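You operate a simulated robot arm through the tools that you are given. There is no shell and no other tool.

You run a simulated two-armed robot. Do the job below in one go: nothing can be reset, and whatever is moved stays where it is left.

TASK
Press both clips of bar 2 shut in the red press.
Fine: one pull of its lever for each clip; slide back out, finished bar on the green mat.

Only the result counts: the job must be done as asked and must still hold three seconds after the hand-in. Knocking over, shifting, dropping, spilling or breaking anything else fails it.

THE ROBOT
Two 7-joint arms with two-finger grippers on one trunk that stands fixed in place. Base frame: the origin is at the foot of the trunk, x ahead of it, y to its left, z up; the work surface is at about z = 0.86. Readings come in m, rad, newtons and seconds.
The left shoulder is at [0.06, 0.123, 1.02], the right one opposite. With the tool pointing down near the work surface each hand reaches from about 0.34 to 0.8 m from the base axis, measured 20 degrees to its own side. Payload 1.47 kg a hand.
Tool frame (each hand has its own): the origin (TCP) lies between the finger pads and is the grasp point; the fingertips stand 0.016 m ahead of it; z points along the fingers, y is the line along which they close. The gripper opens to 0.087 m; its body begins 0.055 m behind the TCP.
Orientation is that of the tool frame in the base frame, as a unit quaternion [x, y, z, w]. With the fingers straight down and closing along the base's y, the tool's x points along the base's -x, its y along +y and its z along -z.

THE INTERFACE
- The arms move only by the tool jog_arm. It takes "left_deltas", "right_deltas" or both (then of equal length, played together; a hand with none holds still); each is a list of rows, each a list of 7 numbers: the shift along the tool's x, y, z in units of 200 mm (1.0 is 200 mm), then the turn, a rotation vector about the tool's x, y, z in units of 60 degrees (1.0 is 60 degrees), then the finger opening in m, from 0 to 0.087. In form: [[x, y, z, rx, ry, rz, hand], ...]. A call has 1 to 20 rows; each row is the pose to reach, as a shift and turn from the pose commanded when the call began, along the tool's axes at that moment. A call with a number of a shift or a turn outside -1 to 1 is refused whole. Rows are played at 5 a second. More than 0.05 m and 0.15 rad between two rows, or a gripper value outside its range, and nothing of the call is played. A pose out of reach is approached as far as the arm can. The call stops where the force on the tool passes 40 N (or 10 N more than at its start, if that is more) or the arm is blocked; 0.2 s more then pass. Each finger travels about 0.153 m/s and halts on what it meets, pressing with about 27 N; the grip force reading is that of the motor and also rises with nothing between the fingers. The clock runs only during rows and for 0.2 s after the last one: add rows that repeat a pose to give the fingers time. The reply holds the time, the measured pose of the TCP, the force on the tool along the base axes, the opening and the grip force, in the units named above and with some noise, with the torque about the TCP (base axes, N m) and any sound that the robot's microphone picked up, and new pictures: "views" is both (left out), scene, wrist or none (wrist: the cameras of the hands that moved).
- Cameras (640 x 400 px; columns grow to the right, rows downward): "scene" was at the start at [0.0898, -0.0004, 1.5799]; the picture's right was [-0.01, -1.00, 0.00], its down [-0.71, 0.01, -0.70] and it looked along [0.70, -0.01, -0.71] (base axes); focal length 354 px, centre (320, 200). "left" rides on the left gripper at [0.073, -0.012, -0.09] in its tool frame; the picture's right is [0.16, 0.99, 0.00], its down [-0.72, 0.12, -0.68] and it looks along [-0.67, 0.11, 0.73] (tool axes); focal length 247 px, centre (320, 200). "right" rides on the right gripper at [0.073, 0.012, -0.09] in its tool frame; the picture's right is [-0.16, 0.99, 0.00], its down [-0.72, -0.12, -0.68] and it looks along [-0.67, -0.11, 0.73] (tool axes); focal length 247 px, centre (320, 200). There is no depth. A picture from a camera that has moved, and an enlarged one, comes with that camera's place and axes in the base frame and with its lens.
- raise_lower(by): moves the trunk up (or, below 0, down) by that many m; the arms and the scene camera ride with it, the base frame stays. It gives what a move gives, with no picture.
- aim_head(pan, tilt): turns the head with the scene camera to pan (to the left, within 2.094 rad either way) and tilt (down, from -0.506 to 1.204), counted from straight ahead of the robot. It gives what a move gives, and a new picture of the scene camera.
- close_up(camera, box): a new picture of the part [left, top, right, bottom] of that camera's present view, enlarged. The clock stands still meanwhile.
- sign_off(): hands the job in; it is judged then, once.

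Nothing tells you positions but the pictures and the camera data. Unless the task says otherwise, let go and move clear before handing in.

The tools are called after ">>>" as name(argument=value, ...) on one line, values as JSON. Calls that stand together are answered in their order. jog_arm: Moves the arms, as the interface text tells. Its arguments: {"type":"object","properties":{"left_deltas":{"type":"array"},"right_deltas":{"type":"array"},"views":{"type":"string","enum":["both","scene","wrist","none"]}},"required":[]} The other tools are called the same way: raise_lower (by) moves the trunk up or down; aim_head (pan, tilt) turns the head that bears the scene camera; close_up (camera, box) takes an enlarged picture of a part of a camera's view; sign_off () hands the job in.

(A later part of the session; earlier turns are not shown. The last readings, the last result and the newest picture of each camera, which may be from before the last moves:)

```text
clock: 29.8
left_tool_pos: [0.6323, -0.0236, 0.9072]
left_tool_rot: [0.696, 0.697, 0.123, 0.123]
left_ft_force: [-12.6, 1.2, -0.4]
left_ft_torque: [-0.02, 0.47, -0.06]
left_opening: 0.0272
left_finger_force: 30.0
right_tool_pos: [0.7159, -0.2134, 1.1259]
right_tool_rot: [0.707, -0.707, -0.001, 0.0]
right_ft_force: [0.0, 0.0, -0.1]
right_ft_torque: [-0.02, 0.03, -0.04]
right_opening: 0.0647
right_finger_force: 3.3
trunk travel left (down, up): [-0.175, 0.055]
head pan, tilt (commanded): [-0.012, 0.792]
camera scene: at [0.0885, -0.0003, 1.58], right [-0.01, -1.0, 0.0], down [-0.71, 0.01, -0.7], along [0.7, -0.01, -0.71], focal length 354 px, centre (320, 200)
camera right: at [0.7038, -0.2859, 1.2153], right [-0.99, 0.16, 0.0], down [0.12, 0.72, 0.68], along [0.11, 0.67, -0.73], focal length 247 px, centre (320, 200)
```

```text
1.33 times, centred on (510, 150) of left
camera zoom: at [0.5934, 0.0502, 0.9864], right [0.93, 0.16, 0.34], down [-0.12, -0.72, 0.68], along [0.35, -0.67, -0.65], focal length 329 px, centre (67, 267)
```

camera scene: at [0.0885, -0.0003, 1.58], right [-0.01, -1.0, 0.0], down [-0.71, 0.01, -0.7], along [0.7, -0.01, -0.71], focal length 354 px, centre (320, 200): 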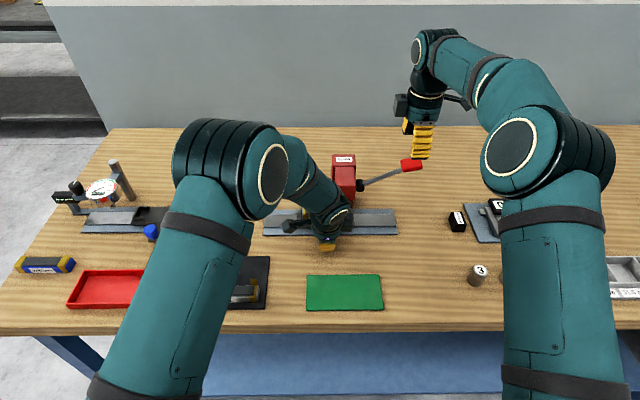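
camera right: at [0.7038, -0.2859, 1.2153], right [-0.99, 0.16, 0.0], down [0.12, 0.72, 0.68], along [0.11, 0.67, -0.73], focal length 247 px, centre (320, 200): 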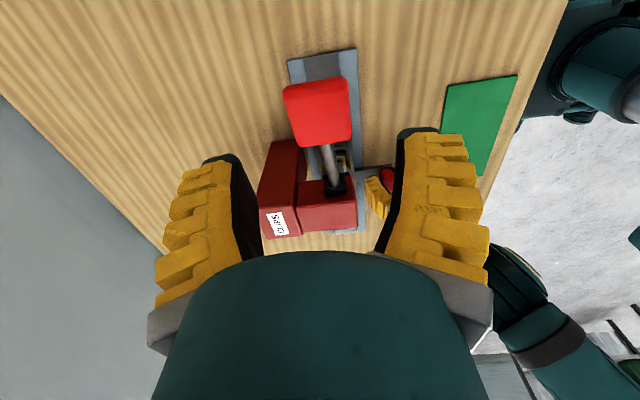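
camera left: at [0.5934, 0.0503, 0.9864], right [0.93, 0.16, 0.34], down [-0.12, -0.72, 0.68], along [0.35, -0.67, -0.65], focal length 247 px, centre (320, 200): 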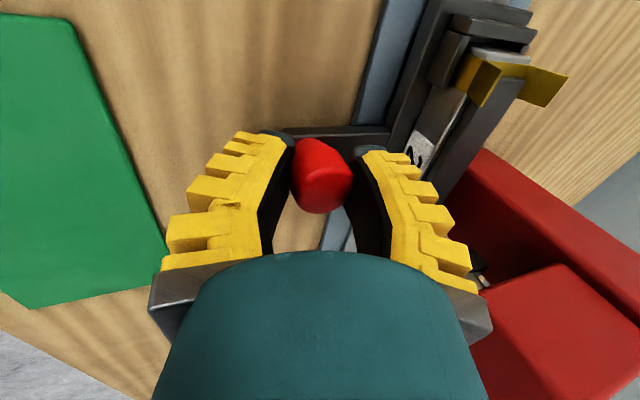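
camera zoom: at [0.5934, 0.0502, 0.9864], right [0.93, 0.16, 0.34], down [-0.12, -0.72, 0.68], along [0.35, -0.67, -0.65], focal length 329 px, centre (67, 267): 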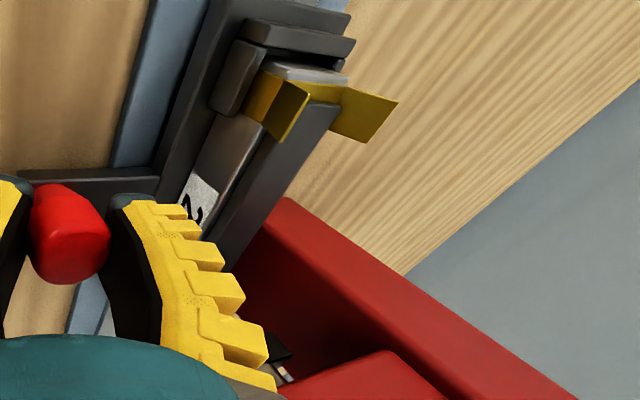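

The clip looks close to centred, but my estimates differ by a few mm, so I want a clear view before pulling. I release the knob and move the left hand aside to the left so the scene camera sees the ram and clip together.

>>> jog_arm(left_deltas=[[0, 0, 0, 0, 0, 0, 0.03], [0, 0, 0, 0, 0, 0, 0.045], [0, 0, 0, 0, 0, 0, 0.055], [0, 0, -0.05, 0, 0, 0, 0.055], [0, 0, -0.15, 0, 0, 0, 0.055], [0, 0, -0.28, 0, 0, 0, 0.055], [0, 0, -0.42, 0, 0, 0, 0.055], [0.15, 0, -0.5, 0, 0, 0, 0.055], [0.35, 0, -0.5, 0, 0, 0, 0.055], [0.55, 0, -0.5, 0, 0, 0, 0.055], [0.75, 0, -0.5, 0, 0, 0, 0.055], [0.95, 0, -0.5, 0, 0, 0, 0.055], [0.95, 0, -0.5, 0, 0, 0, 0.055]])

>>> close_up(camera="scene", box=[290, 160, 380, 240])

>>> close_up(camera="scene", box=[325, 180, 365, 226])

```text
clock: 32.6
left_tool_pos: [0.6018, 0.1675, 1.0033]
left_tool_rot: [0.696, 0.696, 0.123, 0.122]
left_ft_force: [0.6, 0.9, -0.1]
left_ft_torque: [0.03, 0.02, -0.02]
left_opening: 0.0601
left_finger_force: 3.4
right_tool_pos: [0.7172, -0.2147, 1.1262]
right_tool_rot: [0.708, -0.706, 0.0, -0.001]
right_ft_force: [0.7, -0.8, 0.7]
right_ft_torque: [-0.03, 0.02, 0.0]
right_opening: 0.0645
right_finger_force: 3.5
trunk travel left (down, up): [-0.175, 0.055]
head pan, tilt (commanded): [-0.012, 0.792]
camera scene: at [0.0899, -0.0011, 1.5799], right [-0.01, -1.0, 0.0], down [-0.71, 0.01, -0.7], along [0.7, -0.01, -0.71], focal length 354 px, centre (320, 200)
camera left: at [0.5614, 0.2403, 1.0814], right [0.93, 0.16, 0.34], down [-0.12, -0.72, 0.68], along [0.35, -0.67, -0.65], focal length 247 px, centre (320, 200)
```

scene: 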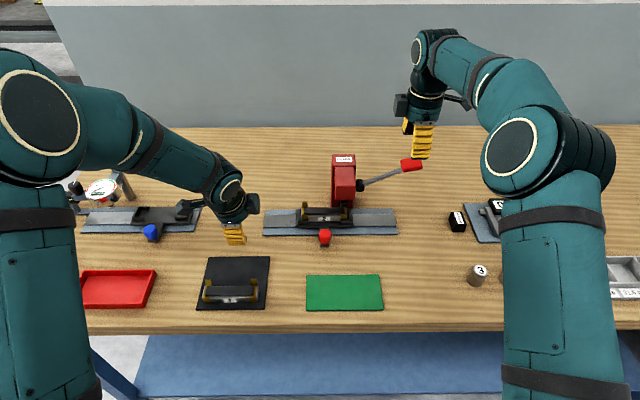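
left: 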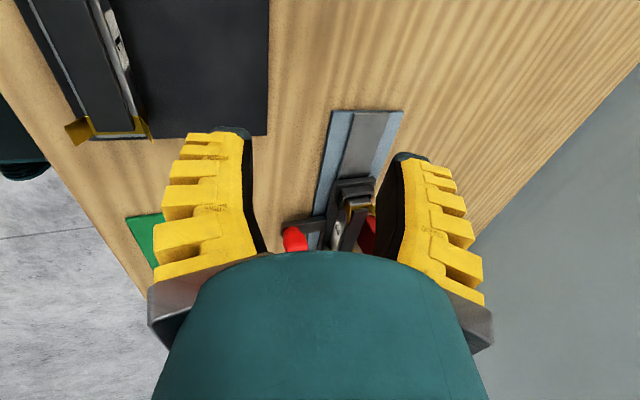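

```text
5.00 times, centred on (335, 200) of scene
camera zoom: at [0.0899, -0.0011, 1.5799], right [-0.01, -1.0, 0.0], down [-0.71, 0.01, -0.7], along [0.7, -0.01, -0.71], focal length 1772 px, centre (245, 200)
```

zoom: 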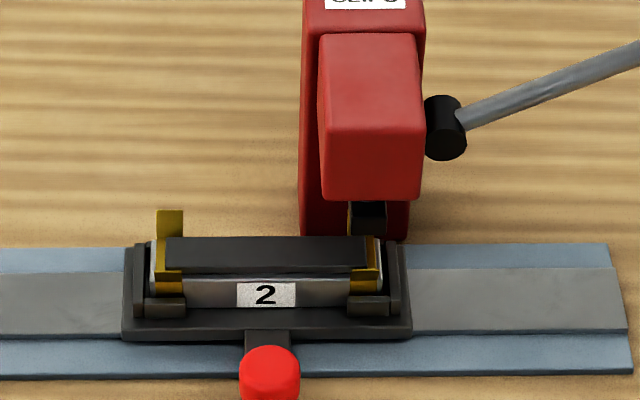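

```text
8.70 times, centred on (345, 203) of scene
camera zoom: at [0.0899, -0.0011, 1.5799], right [-0.01, -1.0, 0.0], down [-0.71, 0.01, -0.7], along [0.7, -0.01, -0.71], focal length 3081 px, centre (103, 174)
```

zoom: 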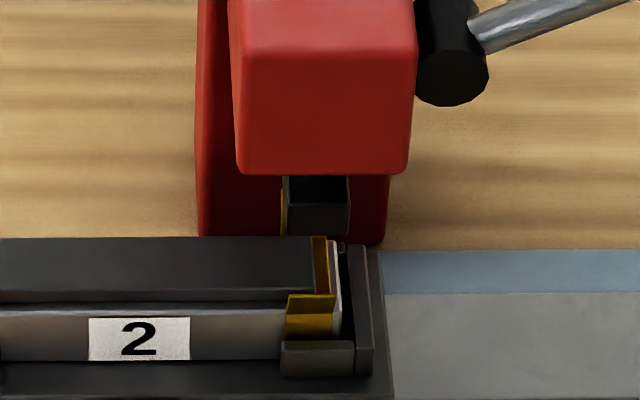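

The clip's centre (y -0.0702) and the ram's centre (y -0.0703) line up almost exactly. I now lower the right hand over the lever grip, near (0.716, -0.220, 1.059).

>>> jog_arm(right_deltas=[[0.01, 0.003, 0.06, 0, 0, 0, 0.06], [0.02, 0.003, 0.13, 0, 0, 0, 0.06], [0.025, 0.003, 0.2, 0, 0, 0, 0.06], [0.025, 0.003, 0.26, 0, 0, 0, 0.06], [0.025, 0.003, 0.31, 0, 0, 0, 0.06], [0.025, 0.003, 0.335, 0, 0, 0, 0.06], [0.025, 0.003, 0.335, 0, 0, 0, 0.06]])

>>> close_up(camera="right", box=[180, 40, 460, 260])

>>> close_up(camera="scene", box=[330, 110, 450, 210])

```text
clock: 34.2
left_tool_pos: [0.6021, 0.1677, 1.0021]
left_tool_rot: [0.696, 0.697, 0.122, 0.123]
left_ft_force: [0.0, 0.1, 0.4]
left_ft_torque: [0.01, 0.02, 0.02]
left_opening: 0.0601
left_finger_force: 3.6
right_tool_pos: [0.7163, -0.2202, 1.0593]
right_tool_rot: [0.707, -0.707, 0.001, -0.001]
right_ft_force: [-0.4, 0.6, 0.3]
right_ft_torque: [-0.03, 0.0, 0.01]
right_opening: 0.0645
right_finger_force: 3.1
trunk travel left (down, up): [-0.175, 0.055]
head pan, tilt (commanded): [-0.012, 0.792]
camera scene: at [0.0897, -0.0004, 1.5799], right [-0.01, -1.0, 0.0], down [-0.71, 0.01, -0.7], along [0.7, -0.01, -0.71], focal length 354 px, centre (320, 200)
camera right: at [0.7043, -0.2932, 1.1485], right [-0.99, 0.16, 0.0], down [0.12, 0.72, 0.68], along [0.11, 0.67, -0.73], focal length 247 px, centre (320, 200)
```

scene: 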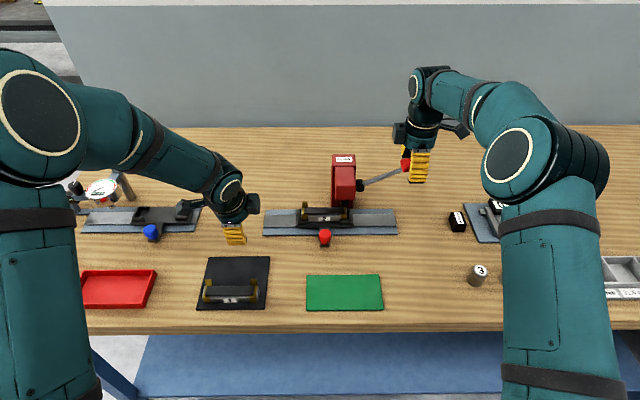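
right: 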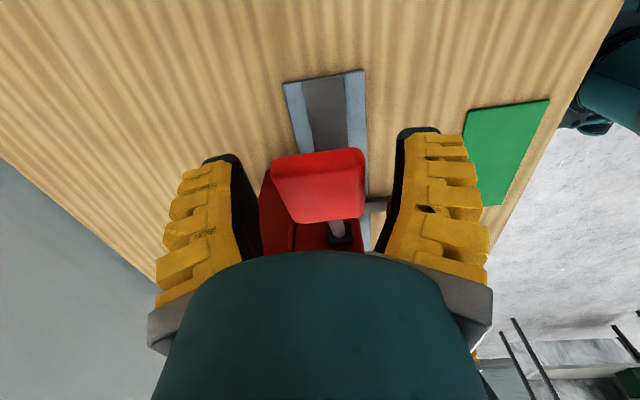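

```text
1.82 times, centred on (320, 150) of right
camera zoom: at [0.7043, -0.2932, 1.1485], right [-0.99, 0.16, 0.0], down [0.12, 0.72, 0.68], along [0.11, 0.67, -0.73], focal length 449 px, centre (320, 291)
```

zoom: 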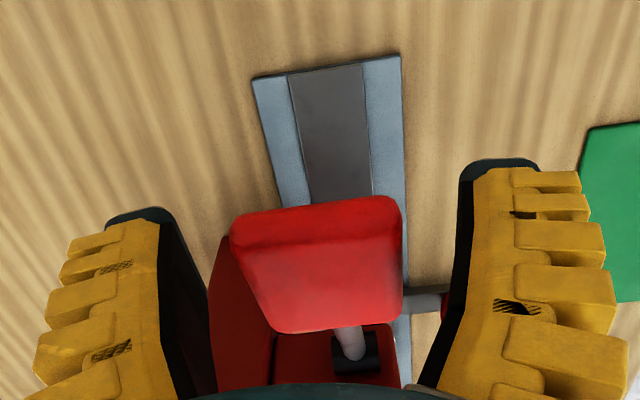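

```text
4.00 times, centred on (390, 160) of scene
camera zoom: at [0.0897, -0.0004, 1.5799], right [-0.01, -1.0, 0.0], down [-0.71, 0.01, -0.7], along [0.7, -0.01, -0.71], focal length 1417 px, centre (40, 360)
```

zoom: 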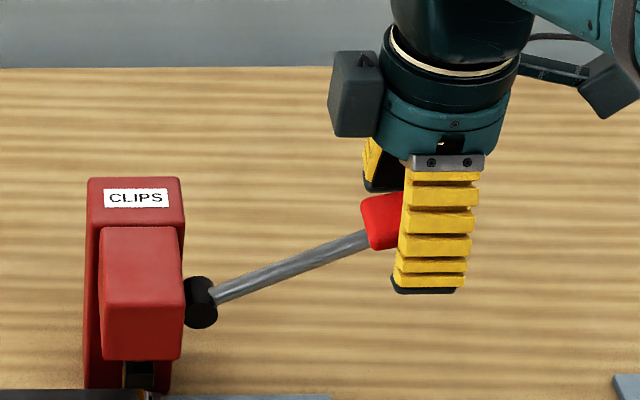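

The grip of the lever is between the right fingers with room on both sides. I close on it.

>>> jog_arm(right_deltas=[[0, 0, 0, 0, 0, 0, 0.05], [0, 0, 0, 0, 0, 0, 0.04], [0, 0, 0, 0, 0, 0, 0.03], [0, 0, 0, 0, 0, 0, 0.02], [0, 0, 0, 0, 0, 0, 0.01], [0, 0, 0, 0, 0, 0, 0.0]])

>>> close_up(camera="scene", box=[330, 110, 450, 210])

```text
clock: 35.6
left_tool_pos: [0.6012, 0.1683, 1.0023]
left_tool_rot: [0.697, 0.696, 0.122, 0.123]
left_ft_force: [-0.7, 0.4, -0.3]
left_ft_torque: [0.02, -0.02, 0.02]
left_opening: 0.06
left_finger_force: 3.6
right_tool_pos: [0.7143, -0.22, 1.0612]
right_tool_rot: [-0.707, 0.708, -0.001, 0.0]
right_ft_force: [-6.2, -1.3, 4.9]
right_ft_torque: [0.37, -0.08, -0.02]
right_opening: 0.0351
right_finger_force: 30.4
trunk travel left (down, up): [-0.175, 0.055]
head pan, tilt (commanded): [-0.012, 0.792]
camera scene: at [0.0884, -0.0004, 1.58], right [-0.01, -1.0, 0.0], down [-0.71, 0.01, -0.7], along [0.7, -0.01, -0.71], focal length 354 px, centre (320, 200)
camera right: at [0.7034, -0.2932, 1.1496], right [-0.99, 0.16, 0.0], down [0.12, 0.72, 0.68], along [0.11, 0.67, -0.73], focal length 247 px, centre (320, 200)
```

scene: 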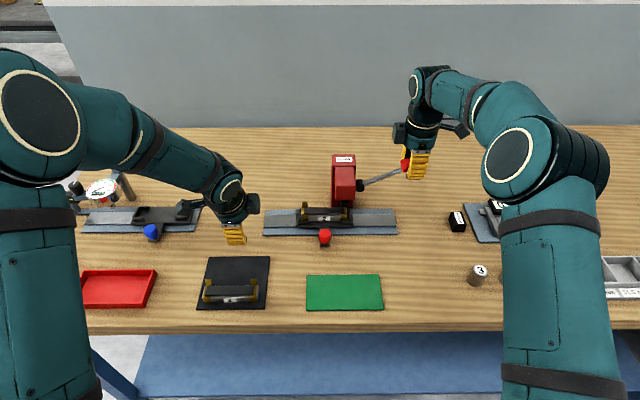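
right: 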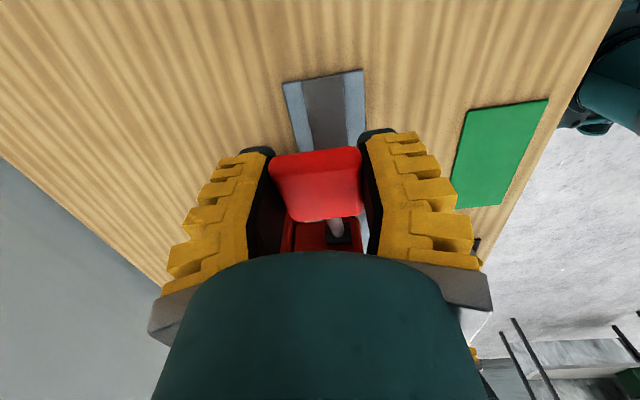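

```text
4.00 times, centred on (390, 160) of scene
camera zoom: at [0.0884, -0.0004, 1.58], right [-0.01, -1.0, 0.0], down [-0.71, 0.01, -0.7], along [0.7, -0.01, -0.71], focal length 1417 px, centre (40, 360)
```

zoom: 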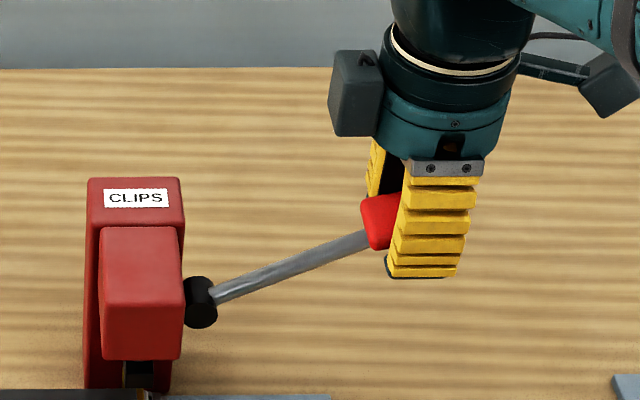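

The lever is gripped firmly. I pull it down along its arc in one continuous motion, watching force and sound, first about halfway.

>>> jog_arm(right_deltas=[[0.02, 0, 0.042, 0, 0, 0, 0.0], [0.038, 0, 0.0845, 0, 0, 0, 0.0], [0.052, 0, 0.128, 0, 0, 0, 0.0], [0.063, 0, 0.173, 0, 0, 0, 0.0], [0.071, 0, 0.218, 0, 0, 0, 0.0], [0.076, 0, 0.2635, 0, 0, 0, 0.0]], views="scene")

```text
clock: 37.0
left_tool_pos: [0.6003, 0.1685, 1.0036]
left_tool_rot: [0.696, 0.697, 0.124, 0.123]
left_ft_force: [-0.1, 0.7, -0.1]
left_ft_torque: [0.0, -0.03, 0.0]
left_opening: 0.0601
left_finger_force: 3.4
right_tool_pos: [0.7154, -0.2344, 1.0074]
right_tool_rot: [0.707, -0.707, 0.0, 0.001]
right_ft_force: [-10.0, 2.9, 9.6]
right_ft_torque: [0.78, -0.09, 0.07]
right_opening: 0.0281
right_finger_force: 29.8
trunk travel left (down, up): [-0.175, 0.055]
head pan, tilt (commanded): [-0.012, 0.792]
camera scene: at [0.088, 0.0001, 1.5801], right [-0.01, -1.0, 0.0], down [-0.71, 0.01, -0.7], along [0.7, -0.01, -0.71], focal length 354 px, centre (320, 200)
```

scene: 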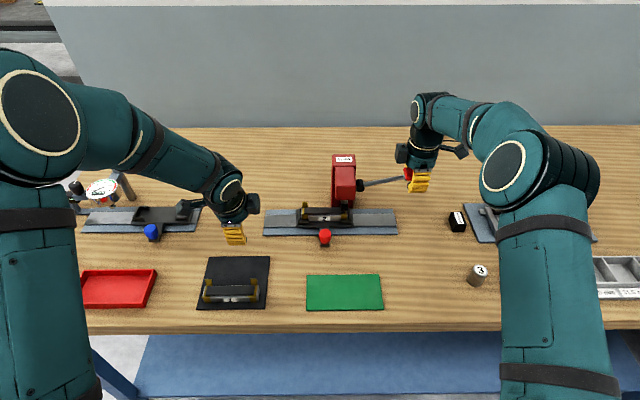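

>>> close_up(camera="scene", box=[320, 130, 450, 225])

>>> close_up(camera="right", box=[180, 40, 460, 260])

```text
4.21 times, centred on (385, 178) of scene
camera zoom: at [0.088, 0.0001, 1.5801], right [-0.01, -1.0, 0.0], down [-0.71, 0.01, -0.7], along [0.7, -0.01, -0.71], focal length 1492 px, centre (46, 295)
```

zoom: 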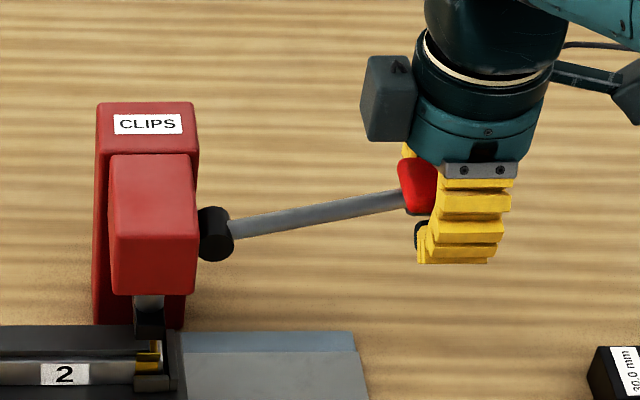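

```text
1.82 times, centred on (320, 150) of right
camera zoom: at [0.7035, -0.3066, 1.096], right [-0.99, 0.16, 0.0], down [0.12, 0.72, 0.68], along [0.11, 0.67, -0.73], focal length 449 px, centre (320, 291)
```

zoom: 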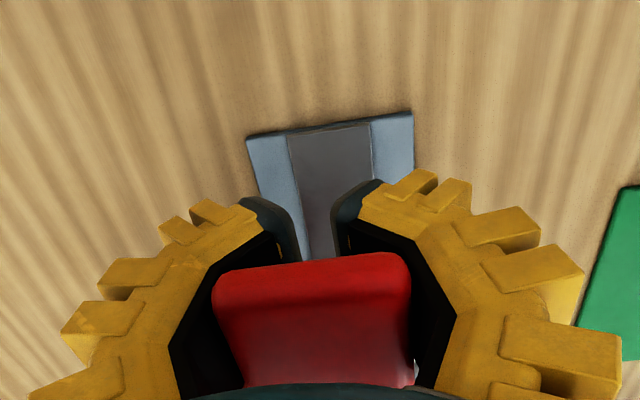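

The grip has settled deeper into the fingers (caged under the palm), and the lever is at about 16°. The ram is partway down but not yet on the clip. I continue the same pull downward without letting go.

>>> jog_arm(right_deltas=[[-0.018, 0, 0.054, 0, 0, 0, 0.0], [-0.012, 0, 0.11, 0, 0, 0, 0.0], [-0.005, 0, 0.1625, 0, 0, 0, 0.0], [0.0, 0, 0.21, 0, 0, 0, 0.0], [0.0015, 0, 0.254, 0, 0, 0, 0.0], [0.0, 0, 0.3, 0, 0, 0, 0.0], [-0.005, 0, 0.3455, 0, 0, 0, 0.0]])

>>> close_up(camera="scene", box=[320, 130, 450, 225])

```text
clock: 38.1
left_tool_pos: [0.5995, 0.1693, 1.0039]
left_tool_rot: [0.697, 0.696, 0.123, 0.123]
left_ft_force: [0.5, -0.1, -0.1]
left_ft_torque: [-0.02, 0.01, 0.03]
left_opening: 0.06
left_finger_force: 4.2
right_tool_pos: [0.7156, -0.2365, 0.9658]
right_tool_rot: [0.707, -0.707, 0.002, -0.002]
right_ft_force: [-15.1, -0.6, 12.0]
right_ft_torque: [0.26, -0.4, 0.11]
right_opening: 0.0211
right_finger_force: 30.2
trunk travel left (down, up): [-0.175, 0.055]
head pan, tilt (commanded): [-0.012, 0.792]
stopped in row 5 (right hand): the force on the tool passed its limit at 47 N (the readings are from after the stop); the commanded pose is now the measured one
camera scene: at [0.0865, 0.0, 1.5799], right [-0.01, -1.0, 0.0], down [-0.71, 0.01, -0.7], along [0.7, -0.01, -0.71], focal length 354 px, centre (320, 200)
camera right: at [0.7031, -0.309, 1.0542], right [-0.99, 0.16, -0.01], down [0.11, 0.72, 0.68], along [0.11, 0.67, -0.73], focal length 247 px, centre (320, 200)
```

scene: 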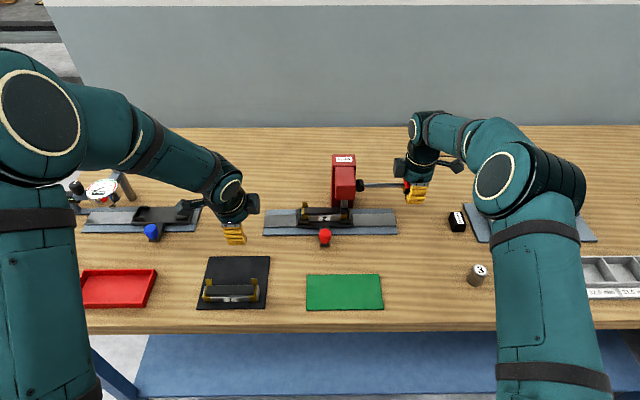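
right: 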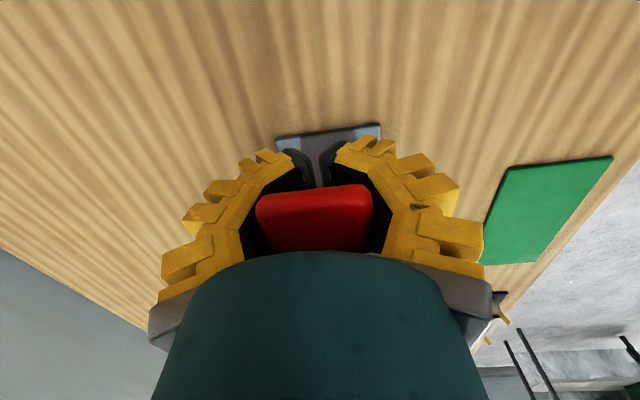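

```text
4.21 times, centred on (385, 178) of scene
camera zoom: at [0.0865, 0.0, 1.5799], right [-0.01, -1.0, 0.0], down [-0.71, 0.01, -0.7], along [0.7, -0.01, -0.71], focal length 1492 px, centre (46, 295)
```

zoom: 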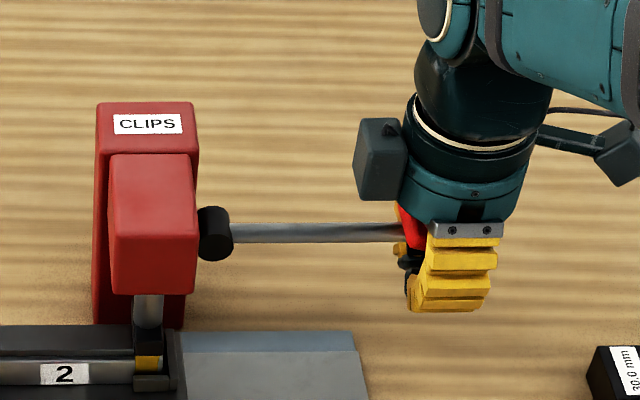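

The pull stopped on the 40 N limit with the lever about horizontal and the ram just at the clip. I'll look closely at the ram and clip before continuing.

>>> close_up(camera="scene", box=[325, 180, 365, 226])

>>> close_up(camera="scene", box=[385, 140, 435, 210])

>>> close_up(camera="right", box=[220, 110, 420, 270])

```text
8.70 times, centred on (345, 203) of scene
camera zoom: at [0.0865, 0.0, 1.5799], right [-0.01, -1.0, 0.0], down [-0.71, 0.01, -0.7], along [0.7, -0.01, -0.71], focal length 3081 px, centre (103, 174)
```

zoom: 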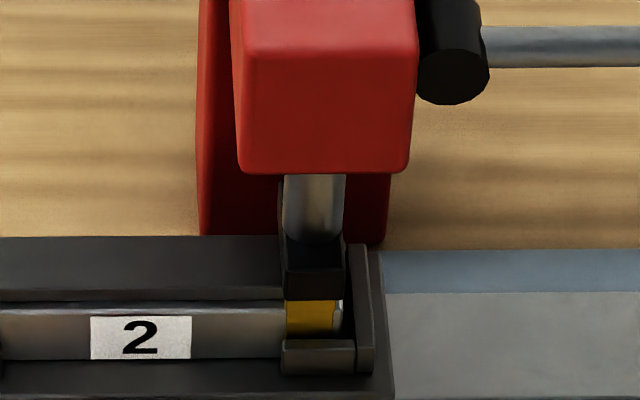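

```text
5.71 times, centred on (410, 175) of scene
camera zoom: at [0.0865, 0.0, 1.5799], right [-0.01, -1.0, 0.0], down [-0.71, 0.01, -0.7], along [0.7, -0.01, -0.71], focal length 2025 px, centre (-194, 343)
```

zoom: 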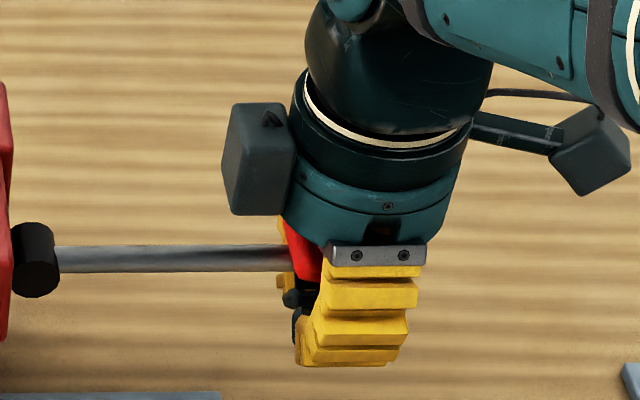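

```text
2.50 times, centred on (320, 190) of right
camera zoom: at [0.7031, -0.309, 1.0542], right [-0.99, 0.16, -0.01], down [0.11, 0.72, 0.68], along [0.11, 0.67, -0.73], focal length 617 px, centre (320, 225)
```

zoom: 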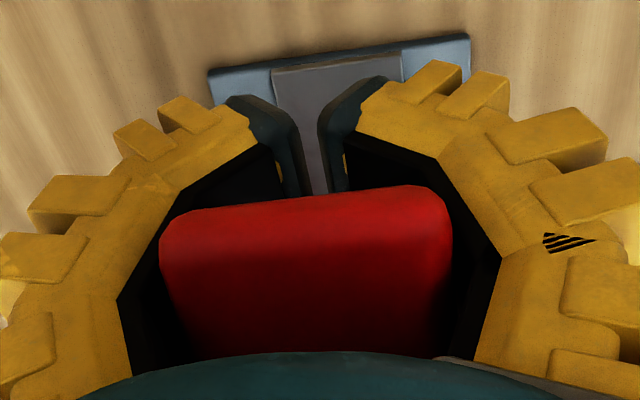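

The ram has just met the clip's arms, and there is a 15 N sideways force wasting effort. I shift the hand 4 mm toward -x and continue the same pull slowly.

>>> jog_arm(right_deltas=[[0, 0.01, 0, 0, 0, 0, 0.0], [0, 0.02, 0.0, 0, 0, 0, 0.0], [-0.0005, 0.02, 0.015, 0, 0, 0, 0.0], [-0.001, 0.02, 0.03, 0, 0, 0, 0.0], [-0.0015, 0.02, 0.045, 0, 0, 0, 0.0], [-0.003, 0.02, 0.06, 0, 0, 0, 0.0], [-0.005, 0.02, 0.075, 0, 0, 0, 0.0], [-0.0065, 0.02, 0.091, 0, 0, 0, 0.0], [-0.009, 0.02, 0.106, 0, 0, 0, 0.0], [-0.012, 0.02, 0.121, 0, 0, 0, 0.0], [-0.0145, 0.02, 0.1365, 0, 0, 0, 0.0]])

>>> close_up(camera="scene", box=[325, 180, 365, 226])

>>> close_up(camera="scene", box=[320, 130, 450, 225])

```text
clock: 39.1
left_tool_pos: [0.5992, 0.1688, 1.0013]
left_tool_rot: [0.697, 0.696, 0.124, 0.124]
left_ft_force: [0.0, 0.3, -0.2]
left_ft_torque: [0.0, 0.01, 0.01]
left_opening: 0.0598
left_finger_force: 4.1
right_tool_pos: [0.7156, -0.2354, 0.9652]
right_tool_rot: [-0.706, 0.708, -0.007, 0.006]
right_ft_force: [-6.9, 1.6, 7.3]
right_ft_torque: [-0.56, -0.38, -0.17]
right_opening: 0.0211
right_finger_force: 30.3
trunk travel left (down, up): [-0.175, 0.055]
head pan, tilt (commanded): [-0.012, 0.792]
stopped in row 4 (right hand): the force on the tool passed its limit at 43 N (the readings are from after the stop); the commanded pose is now the measured one
camera scene: at [0.0879, 0.0001, 1.5798], right [-0.01, -1.0, 0.0], down [-0.71, 0.01, -0.7], along [0.7, -0.01, -0.71], focal length 354 px, centre (320, 200)
camera right: at [0.7021, -0.309, 1.0538], right [-0.99, 0.16, -0.02], down [0.1, 0.72, 0.68], along [0.12, 0.67, -0.73], focal length 247 px, centre (320, 200)
```

scene: 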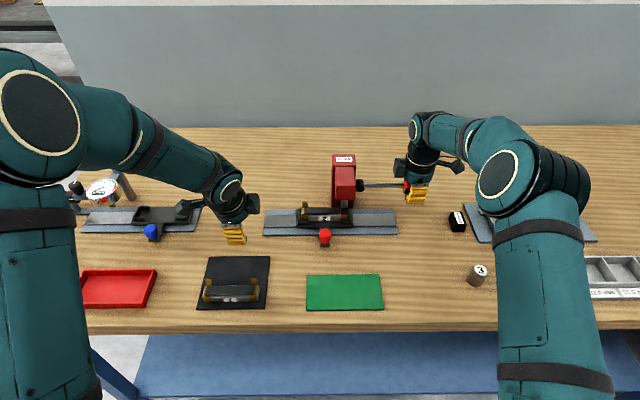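
right: 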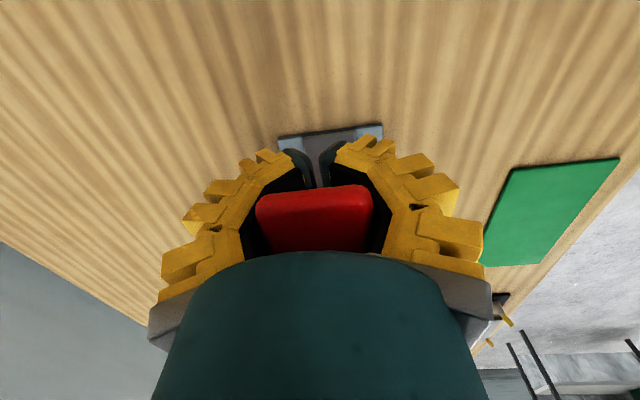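

```text
8.70 times, centred on (345, 203) of scene
camera zoom: at [0.0879, 0.0001, 1.5798], right [-0.01, -1.0, 0.0], down [-0.71, 0.01, -0.7], along [0.7, -0.01, -0.71], focal length 3081 px, centre (103, 174)
```

zoom: 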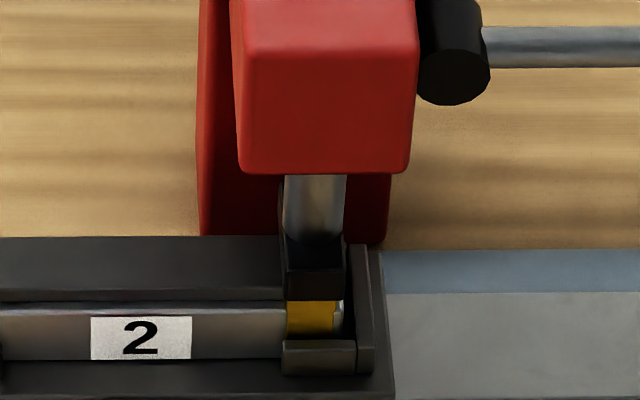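

```text
4.21 times, centred on (385, 178) of scene
camera zoom: at [0.0879, 0.0001, 1.5798], right [-0.01, -1.0, 0.0], down [-0.71, 0.01, -0.7], along [0.7, -0.01, -0.71], focal length 1492 px, centre (46, 295)
```

zoom: 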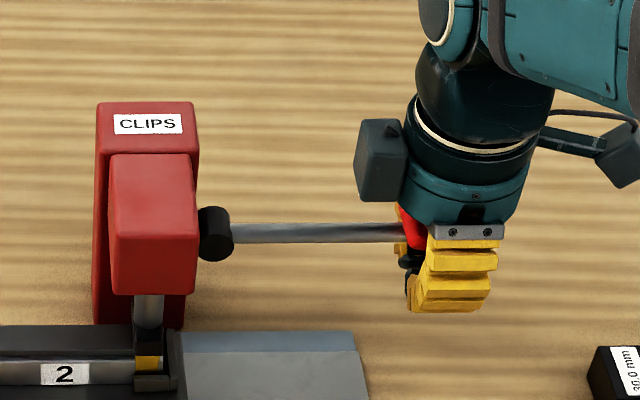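

The lever is solidly blocked at horizontal, and the front clip arm no longer sticks out. It may already be folded in. I'll magnify it to be sure.

>>> close_up(camera="scene", box=[330, 195, 352, 224])

>>> close_up(camera="left", box=[320, 150, 400, 255])

```text
13.79 times, centred on (341, 210) of scene
camera zoom: at [0.0879, 0.0001, 1.5798], right [-0.01, -1.0, 0.0], down [-0.71, 0.01, -0.7], along [0.7, -0.01, -0.71], focal length 4888 px, centre (30, 69)
```

zoom: 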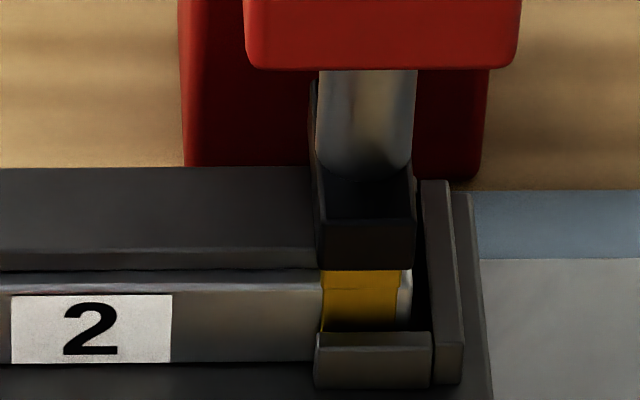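

```text
3.81 times, centred on (360, 202) of left
camera zoom: at [0.5601, 0.241, 1.0816], right [0.93, 0.16, 0.34], down [-0.12, -0.72, 0.68], along [0.35, -0.67, -0.65], focal length 941 px, centre (168, 190)
```

zoom: 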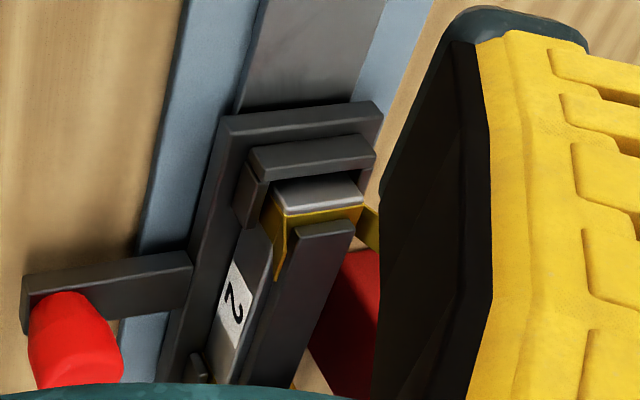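

The rod is exactly horizontal and rigidly stopped, and the die sits right down over the clip. Before letting the lever up, I press down once more in 1 mm steps to be sure the stroke is complete.

>>> jog_arm(right_deltas=[[0.01, 0.01, 0.005, 0, 0, 0, 0.0], [0.01, 0.01, 0.01, 0, 0, 0, 0.0], [0.01, 0.01, 0.014, 0, 0, 0, 0.0], [0.01, 0.01, 0.018, 0, 0, 0, 0.0], [0.01, 0.01, 0.022, 0, 0, 0, 0.0], [0.01, 0.01, 0.022, 0, 0, 0, 0.0], [0.01, 0.01, 0.022, 0, 0, 0, 0.0]])

>>> close_up(camera="scene", box=[320, 150, 420, 225])

```text
clock: 40.2
left_tool_pos: [0.5999, 0.1675, 1.0028]
left_tool_rot: [0.697, 0.696, 0.123, 0.123]
left_ft_force: [0.2, -0.9, -0.3]
left_ft_torque: [0.0, 0.01, 0.03]
left_opening: 0.0599
left_finger_force: 3.7
right_tool_pos: [0.7142, -0.2355, 0.966]
right_tool_rot: [-0.706, 0.708, -0.009, 0.011]
right_ft_force: [-6.7, 4.2, 9.1]
right_ft_torque: [-1.35, 0.01, -0.51]
right_opening: 0.021
right_finger_force: 30.4
trunk travel left (down, up): [-0.175, 0.055]
head pan, tilt (commanded): [-0.012, 0.792]
stopped in row 5 (right hand): the force on the tool passed its limit at 42 N (the readings are from after the stop); the commanded pose is now the measured one
camera scene: at [0.088, 0.0003, 1.5798], right [-0.01, -1.0, 0.0], down [-0.71, 0.01, -0.7], along [0.7, -0.01, -0.71], focal length 354 px, centre (320, 200)
camera right: at [0.7017, -0.3092, 1.0534], right [-0.99, 0.16, -0.03], down [0.1, 0.72, 0.69], along [0.13, 0.67, -0.73], focal length 247 px, centre (320, 200)
```

scene: 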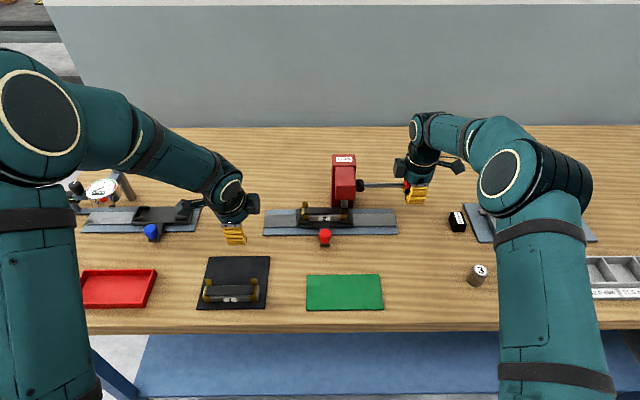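
right: 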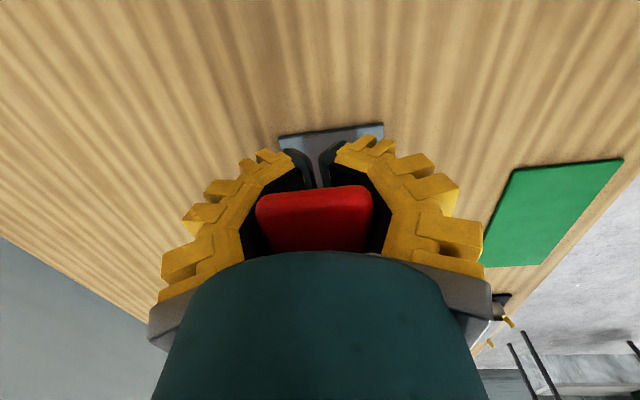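

```text
5.33 times, centred on (370, 188) of scene
camera zoom: at [0.088, 0.0003, 1.5798], right [-0.01, -1.0, 0.0], down [-0.71, 0.01, -0.7], along [0.7, -0.01, -0.71], focal length 1890 px, centre (53, 267)
```

zoom: 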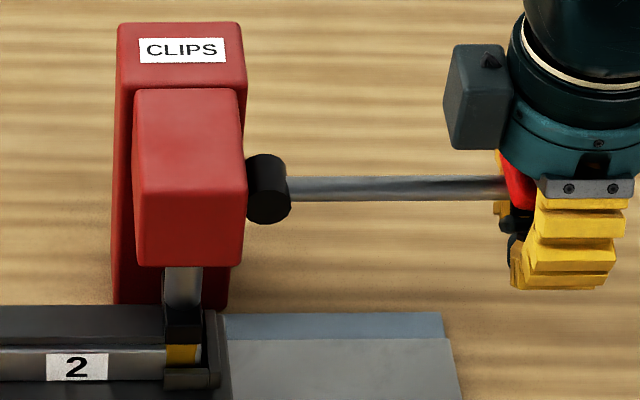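

The lever is hard against its end stop; 42 N gives no more travel. That is one full pull. I now let the lever back up along its arc and inspect the clip.

>>> jog_arm(right_deltas=[[0, 0, -0.046, 0, 0, 0, 0.0], [-0.0015, 0, -0.092, 0, 0, 0, 0.0], [-0.01, 0, -0.138, 0, 0, 0, 0.0], [-0.0205, 0, -0.1825, 0, 0, 0, 0.0], [-0.036, 0, -0.226, 0, 0, 0, 0.0], [-0.0525, 0, -0.2695, 0, 0, 0, 0.0], [-0.0725, 0, -0.311, 0, 0, 0, 0.0], [-0.0725, 0, -0.311, 0, 0, 0, 0.0]])

>>> close_up(camera="scene", box=[320, 130, 450, 225])

>>> close_up(camera="scene", box=[325, 180, 365, 226])

```text
clock: 42.0
left_tool_pos: [0.6021, 0.1674, 1.0014]
left_tool_rot: [0.697, 0.696, 0.122, 0.122]
left_ft_force: [0.4, -0.7, -0.6]
left_ft_torque: [-0.02, -0.03, 0.02]
left_opening: 0.0596
left_finger_force: 3.4
right_tool_pos: [0.7172, -0.2237, 1.0247]
right_tool_rot: [-0.705, 0.709, -0.007, 0.011]
right_ft_force: [3.3, -3.7, -15.2]
right_ft_torque: [-2.07, -0.03, 0.27]
right_opening: 0.0214
right_finger_force: 29.6
trunk travel left (down, up): [-0.175, 0.055]
head pan, tilt (commanded): [-0.012, 0.792]
camera scene: at [0.092, -0.0012, 1.5798], right [-0.01, -1.0, 0.0], down [-0.71, 0.01, -0.7], along [0.7, -0.01, -0.71], focal length 354 px, centre (320, 200)
camera right: at [0.7016, -0.2968, 1.113], right [-0.99, 0.16, -0.03], down [0.1, 0.72, 0.69], along [0.13, 0.67, -0.73], focal length 247 px, centre (320, 200)
```

scene: 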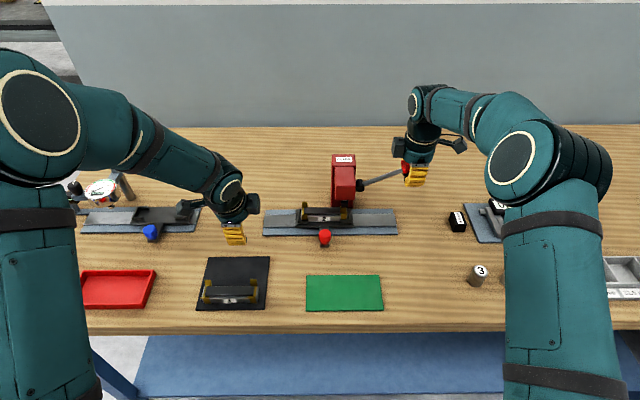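
right: 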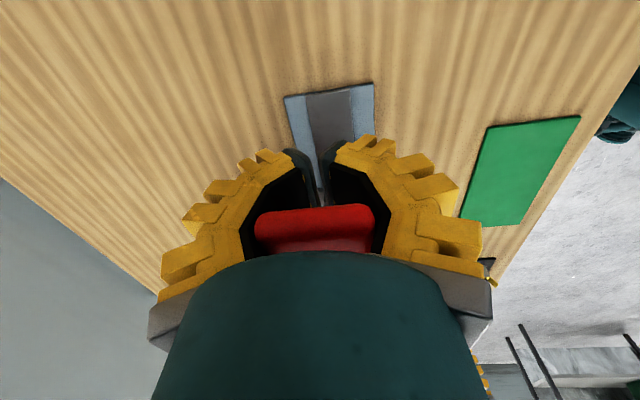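

```text
4.21 times, centred on (385, 178) of scene
camera zoom: at [0.092, -0.0012, 1.5798], right [-0.01, -1.0, 0.0], down [-0.71, 0.01, -0.7], along [0.7, -0.01, -0.71], focal length 1492 px, centre (46, 295)
```

zoom: 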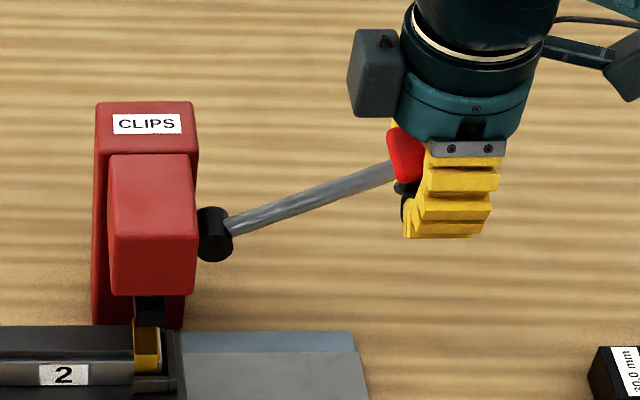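

```text
8.70 times, centred on (345, 203) of scene
camera zoom: at [0.092, -0.0012, 1.5798], right [-0.01, -1.0, 0.0], down [-0.71, 0.01, -0.7], along [0.7, -0.01, -0.71], focal length 3081 px, centre (103, 174)
```

zoom: 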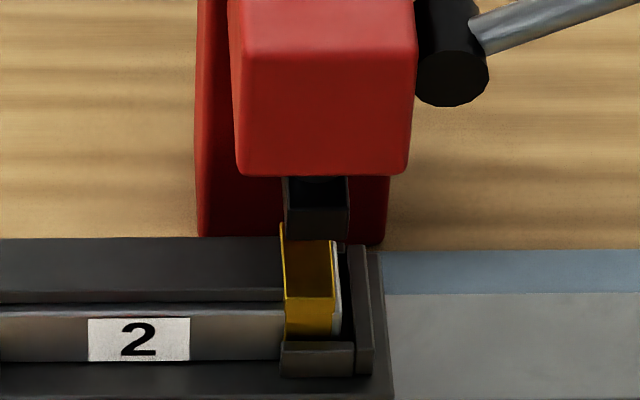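

The right-hand clip is now folded shut over the bar, and the lever is back at the top, still caged in the right hand. I keep that hold, relaxed slightly, and return the left hand to the knob by reversing its retreat.

>>> jog_arm(left_deltas=[[-0.15, 0, 0, 0, 0, 0, 0.055], [-0.35, 0, 0, 0, 0, 0, 0.055], [-0.55, 0, 0, 0, 0, 0, 0.055], [-0.75, 0, 0, 0, 0, 0, 0.055], [-0.9, 0, 0, 0, 0, 0, 0.055], [-0.95, 0, 0.0, 0, 0, 0, 0.055], [-0.95, 0, 0.15, 0, 0, 0, 0.055], [-0.95, 0, 0.28, 0, 0, 0, 0.055], [-0.95, 0, 0.38, 0, 0, 0, 0.055], [-0.95, 0, 0.46, 0, 0, 0, 0.055], [-0.95, 0, 0.5, 0, 0, 0, 0.055], [-0.95, 0, 0.5, 0, 0, 0, 0.055]], right_deltas=[[0, 0, 0.004, 0, 0, 0, 0.0], [0, 0, 0.008, 0, 0, 0, 0.0], [0, 0, 0.008, 0, 0, 0, 0.0], [0, 0, 0.008, 0, 0, 0, 0.0], [0, 0, 0.008, 0, 0, 0, 0.0], [0, 0, 0.008, 0, 0, 0, 0.0], [0, 0, 0.008, 0, 0, 0, 0.0], [0, 0, 0.008, 0, 0, 0, 0.0], [0, 0, 0.008, 0, 0, 0, 0.0], [0, 0, 0.008, 0, 0, 0, 0.0], [0, 0, 0.008, 0, 0, 0, 0.0], [0, 0, 0.008, 0, 0, 0, 0.0]])

>>> close_up(camera="left", box=[150, 60, 490, 260])

```text
clock: 44.6
left_tool_pos: [0.6351, -0.0213, 0.9079]
left_tool_rot: [0.696, 0.697, 0.122, 0.123]
left_ft_force: [-0.2, 0.0, -0.8]
left_ft_torque: [0.02, 0.01, -0.02]
left_opening: 0.0599
left_finger_force: 4.1
right_tool_pos: [0.717, -0.2238, 1.0245]
right_tool_rot: [-0.705, 0.709, -0.009, 0.013]
right_ft_force: [4.2, -10.1, 9.7]
right_ft_torque: [0.67, 0.2, 0.53]
right_opening: 0.0211
right_finger_force: 30.2
trunk travel left (down, up): [-0.175, 0.055]
head pan, tilt (commanded): [-0.012, 0.792]
camera scene: at [0.0894, -0.0016, 1.58], right [-0.01, -1.0, 0.0], down [-0.71, 0.01, -0.7], along [0.7, -0.01, -0.71], focal length 354 px, centre (320, 200)
camera right: at [0.7014, -0.2968, 1.1128], right [-0.99, 0.16, -0.03], down [0.1, 0.72, 0.69], along [0.13, 0.67, -0.73], focal length 247 px, centre (320, 200)
camera left: at [0.596, 0.0508, 0.9865], right [0.93, 0.16, 0.34], down [-0.12, -0.72, 0.68], along [0.35, -0.67, -0.65], focal length 247 px, centre (320, 200)
```

scene: 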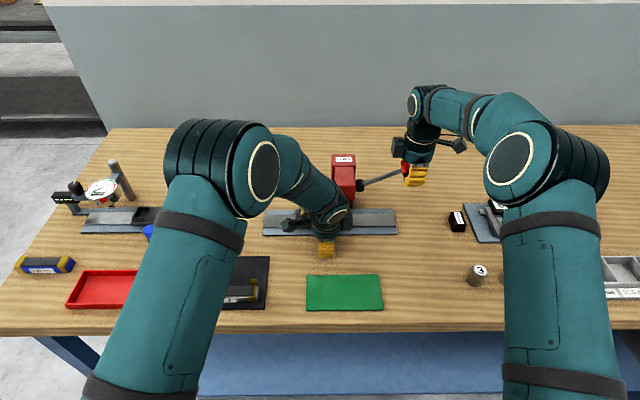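
right: 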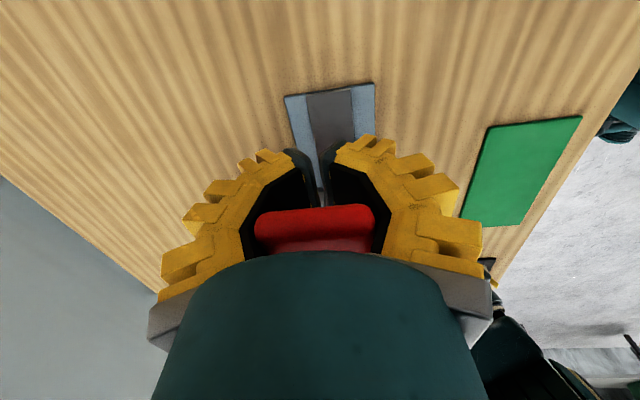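
left: 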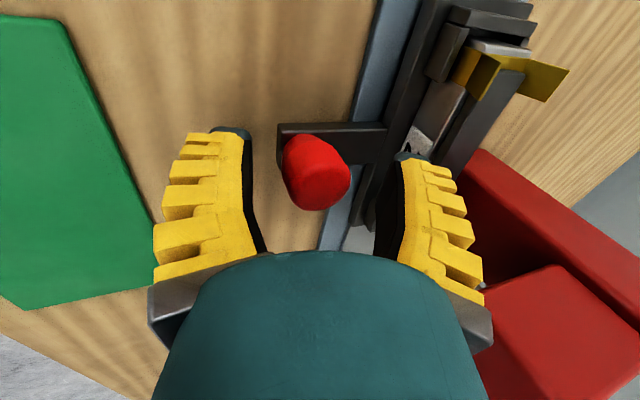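

```text
1.88 times, centred on (320, 160) of left
camera zoom: at [0.596, 0.0508, 0.9865], right [0.93, 0.16, 0.34], down [-0.12, -0.72, 0.68], along [0.35, -0.67, -0.65], focal length 465 px, centre (320, 275)
```

zoom: 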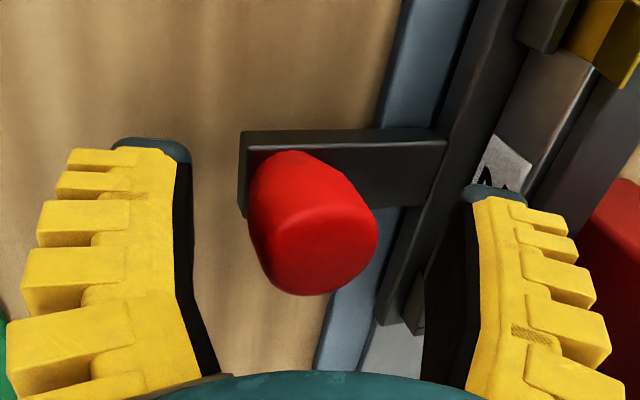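

The knob is again between the left fingers. I centre by 1.5 mm, close, and hold.

>>> jog_arm(left_deltas=[[0, -0.008, 0, 0, 0, 0, 0.05], [0, -0.008, 0, 0, 0, 0, 0.04], [0, -0.008, 0, 0, 0, 0, 0.03], [0, -0.008, 0, 0, 0, 0, 0.02], [0, -0.008, 0, 0, 0, 0, 0.01], [0, -0.008, 0, 0, 0, 0, 0.0], [0, -0.008, 0, 0, 0, 0, 0.0]], views="none")

```text
clock: 46.2
left_tool_pos: [0.6335, -0.0215, 0.9064]
left_tool_rot: [0.697, 0.696, 0.122, 0.121]
left_ft_force: [-18.3, 1.6, 0.2]
left_ft_torque: [0.17, 0.45, 0.19]
left_opening: 0.0282
left_finger_force: 29.8
right_tool_pos: [0.7145, -0.223, 1.0247]
right_tool_rot: [-0.705, 0.709, -0.009, 0.012]
right_ft_force: [19.3, -10.9, 9.8]
right_ft_torque: [0.74, 0.72, 0.49]
right_opening: 0.0206
right_finger_force: 30.0
trunk travel left (down, up): [-0.175, 0.055]
head pan, tilt (commanded): [-0.012, 0.792]
```

The closing produced about 18 N of sideways load on both hands, since they share the trunk. I relax it by easing the left hand 2.5 mm toward -x.

>>> jog_arm(left_deltas=[[0, -0.006, 0, 0, 0, 0, 0.0], [0, -0.012, 0, 0, 0, 0, 0.0], [0, -0.012, 0, 0, 0, 0, 0.0]], views="none")

```text
clock: 47.0
left_tool_pos: [0.6338, -0.0214, 0.9079]
left_tool_rot: [0.696, 0.696, 0.125, 0.123]
left_ft_force: [9.9, 0.8, -8.8]
left_ft_torque: [0.4, 0.42, -0.03]
left_opening: 0.0268
left_finger_force: 29.7
right_tool_pos: [0.7162, -0.2249, 1.0239]
right_tool_rot: [-0.706, 0.708, -0.007, 0.011]
right_ft_force: [2.8, -12.1, 18.5]
right_ft_torque: [1.64, -0.17, 0.48]
right_opening: 0.0208
right_finger_force: 30.2
trunk travel left (down, up): [-0.175, 0.055]
head pan, tilt (commanded): [-0.012, 0.792]
```

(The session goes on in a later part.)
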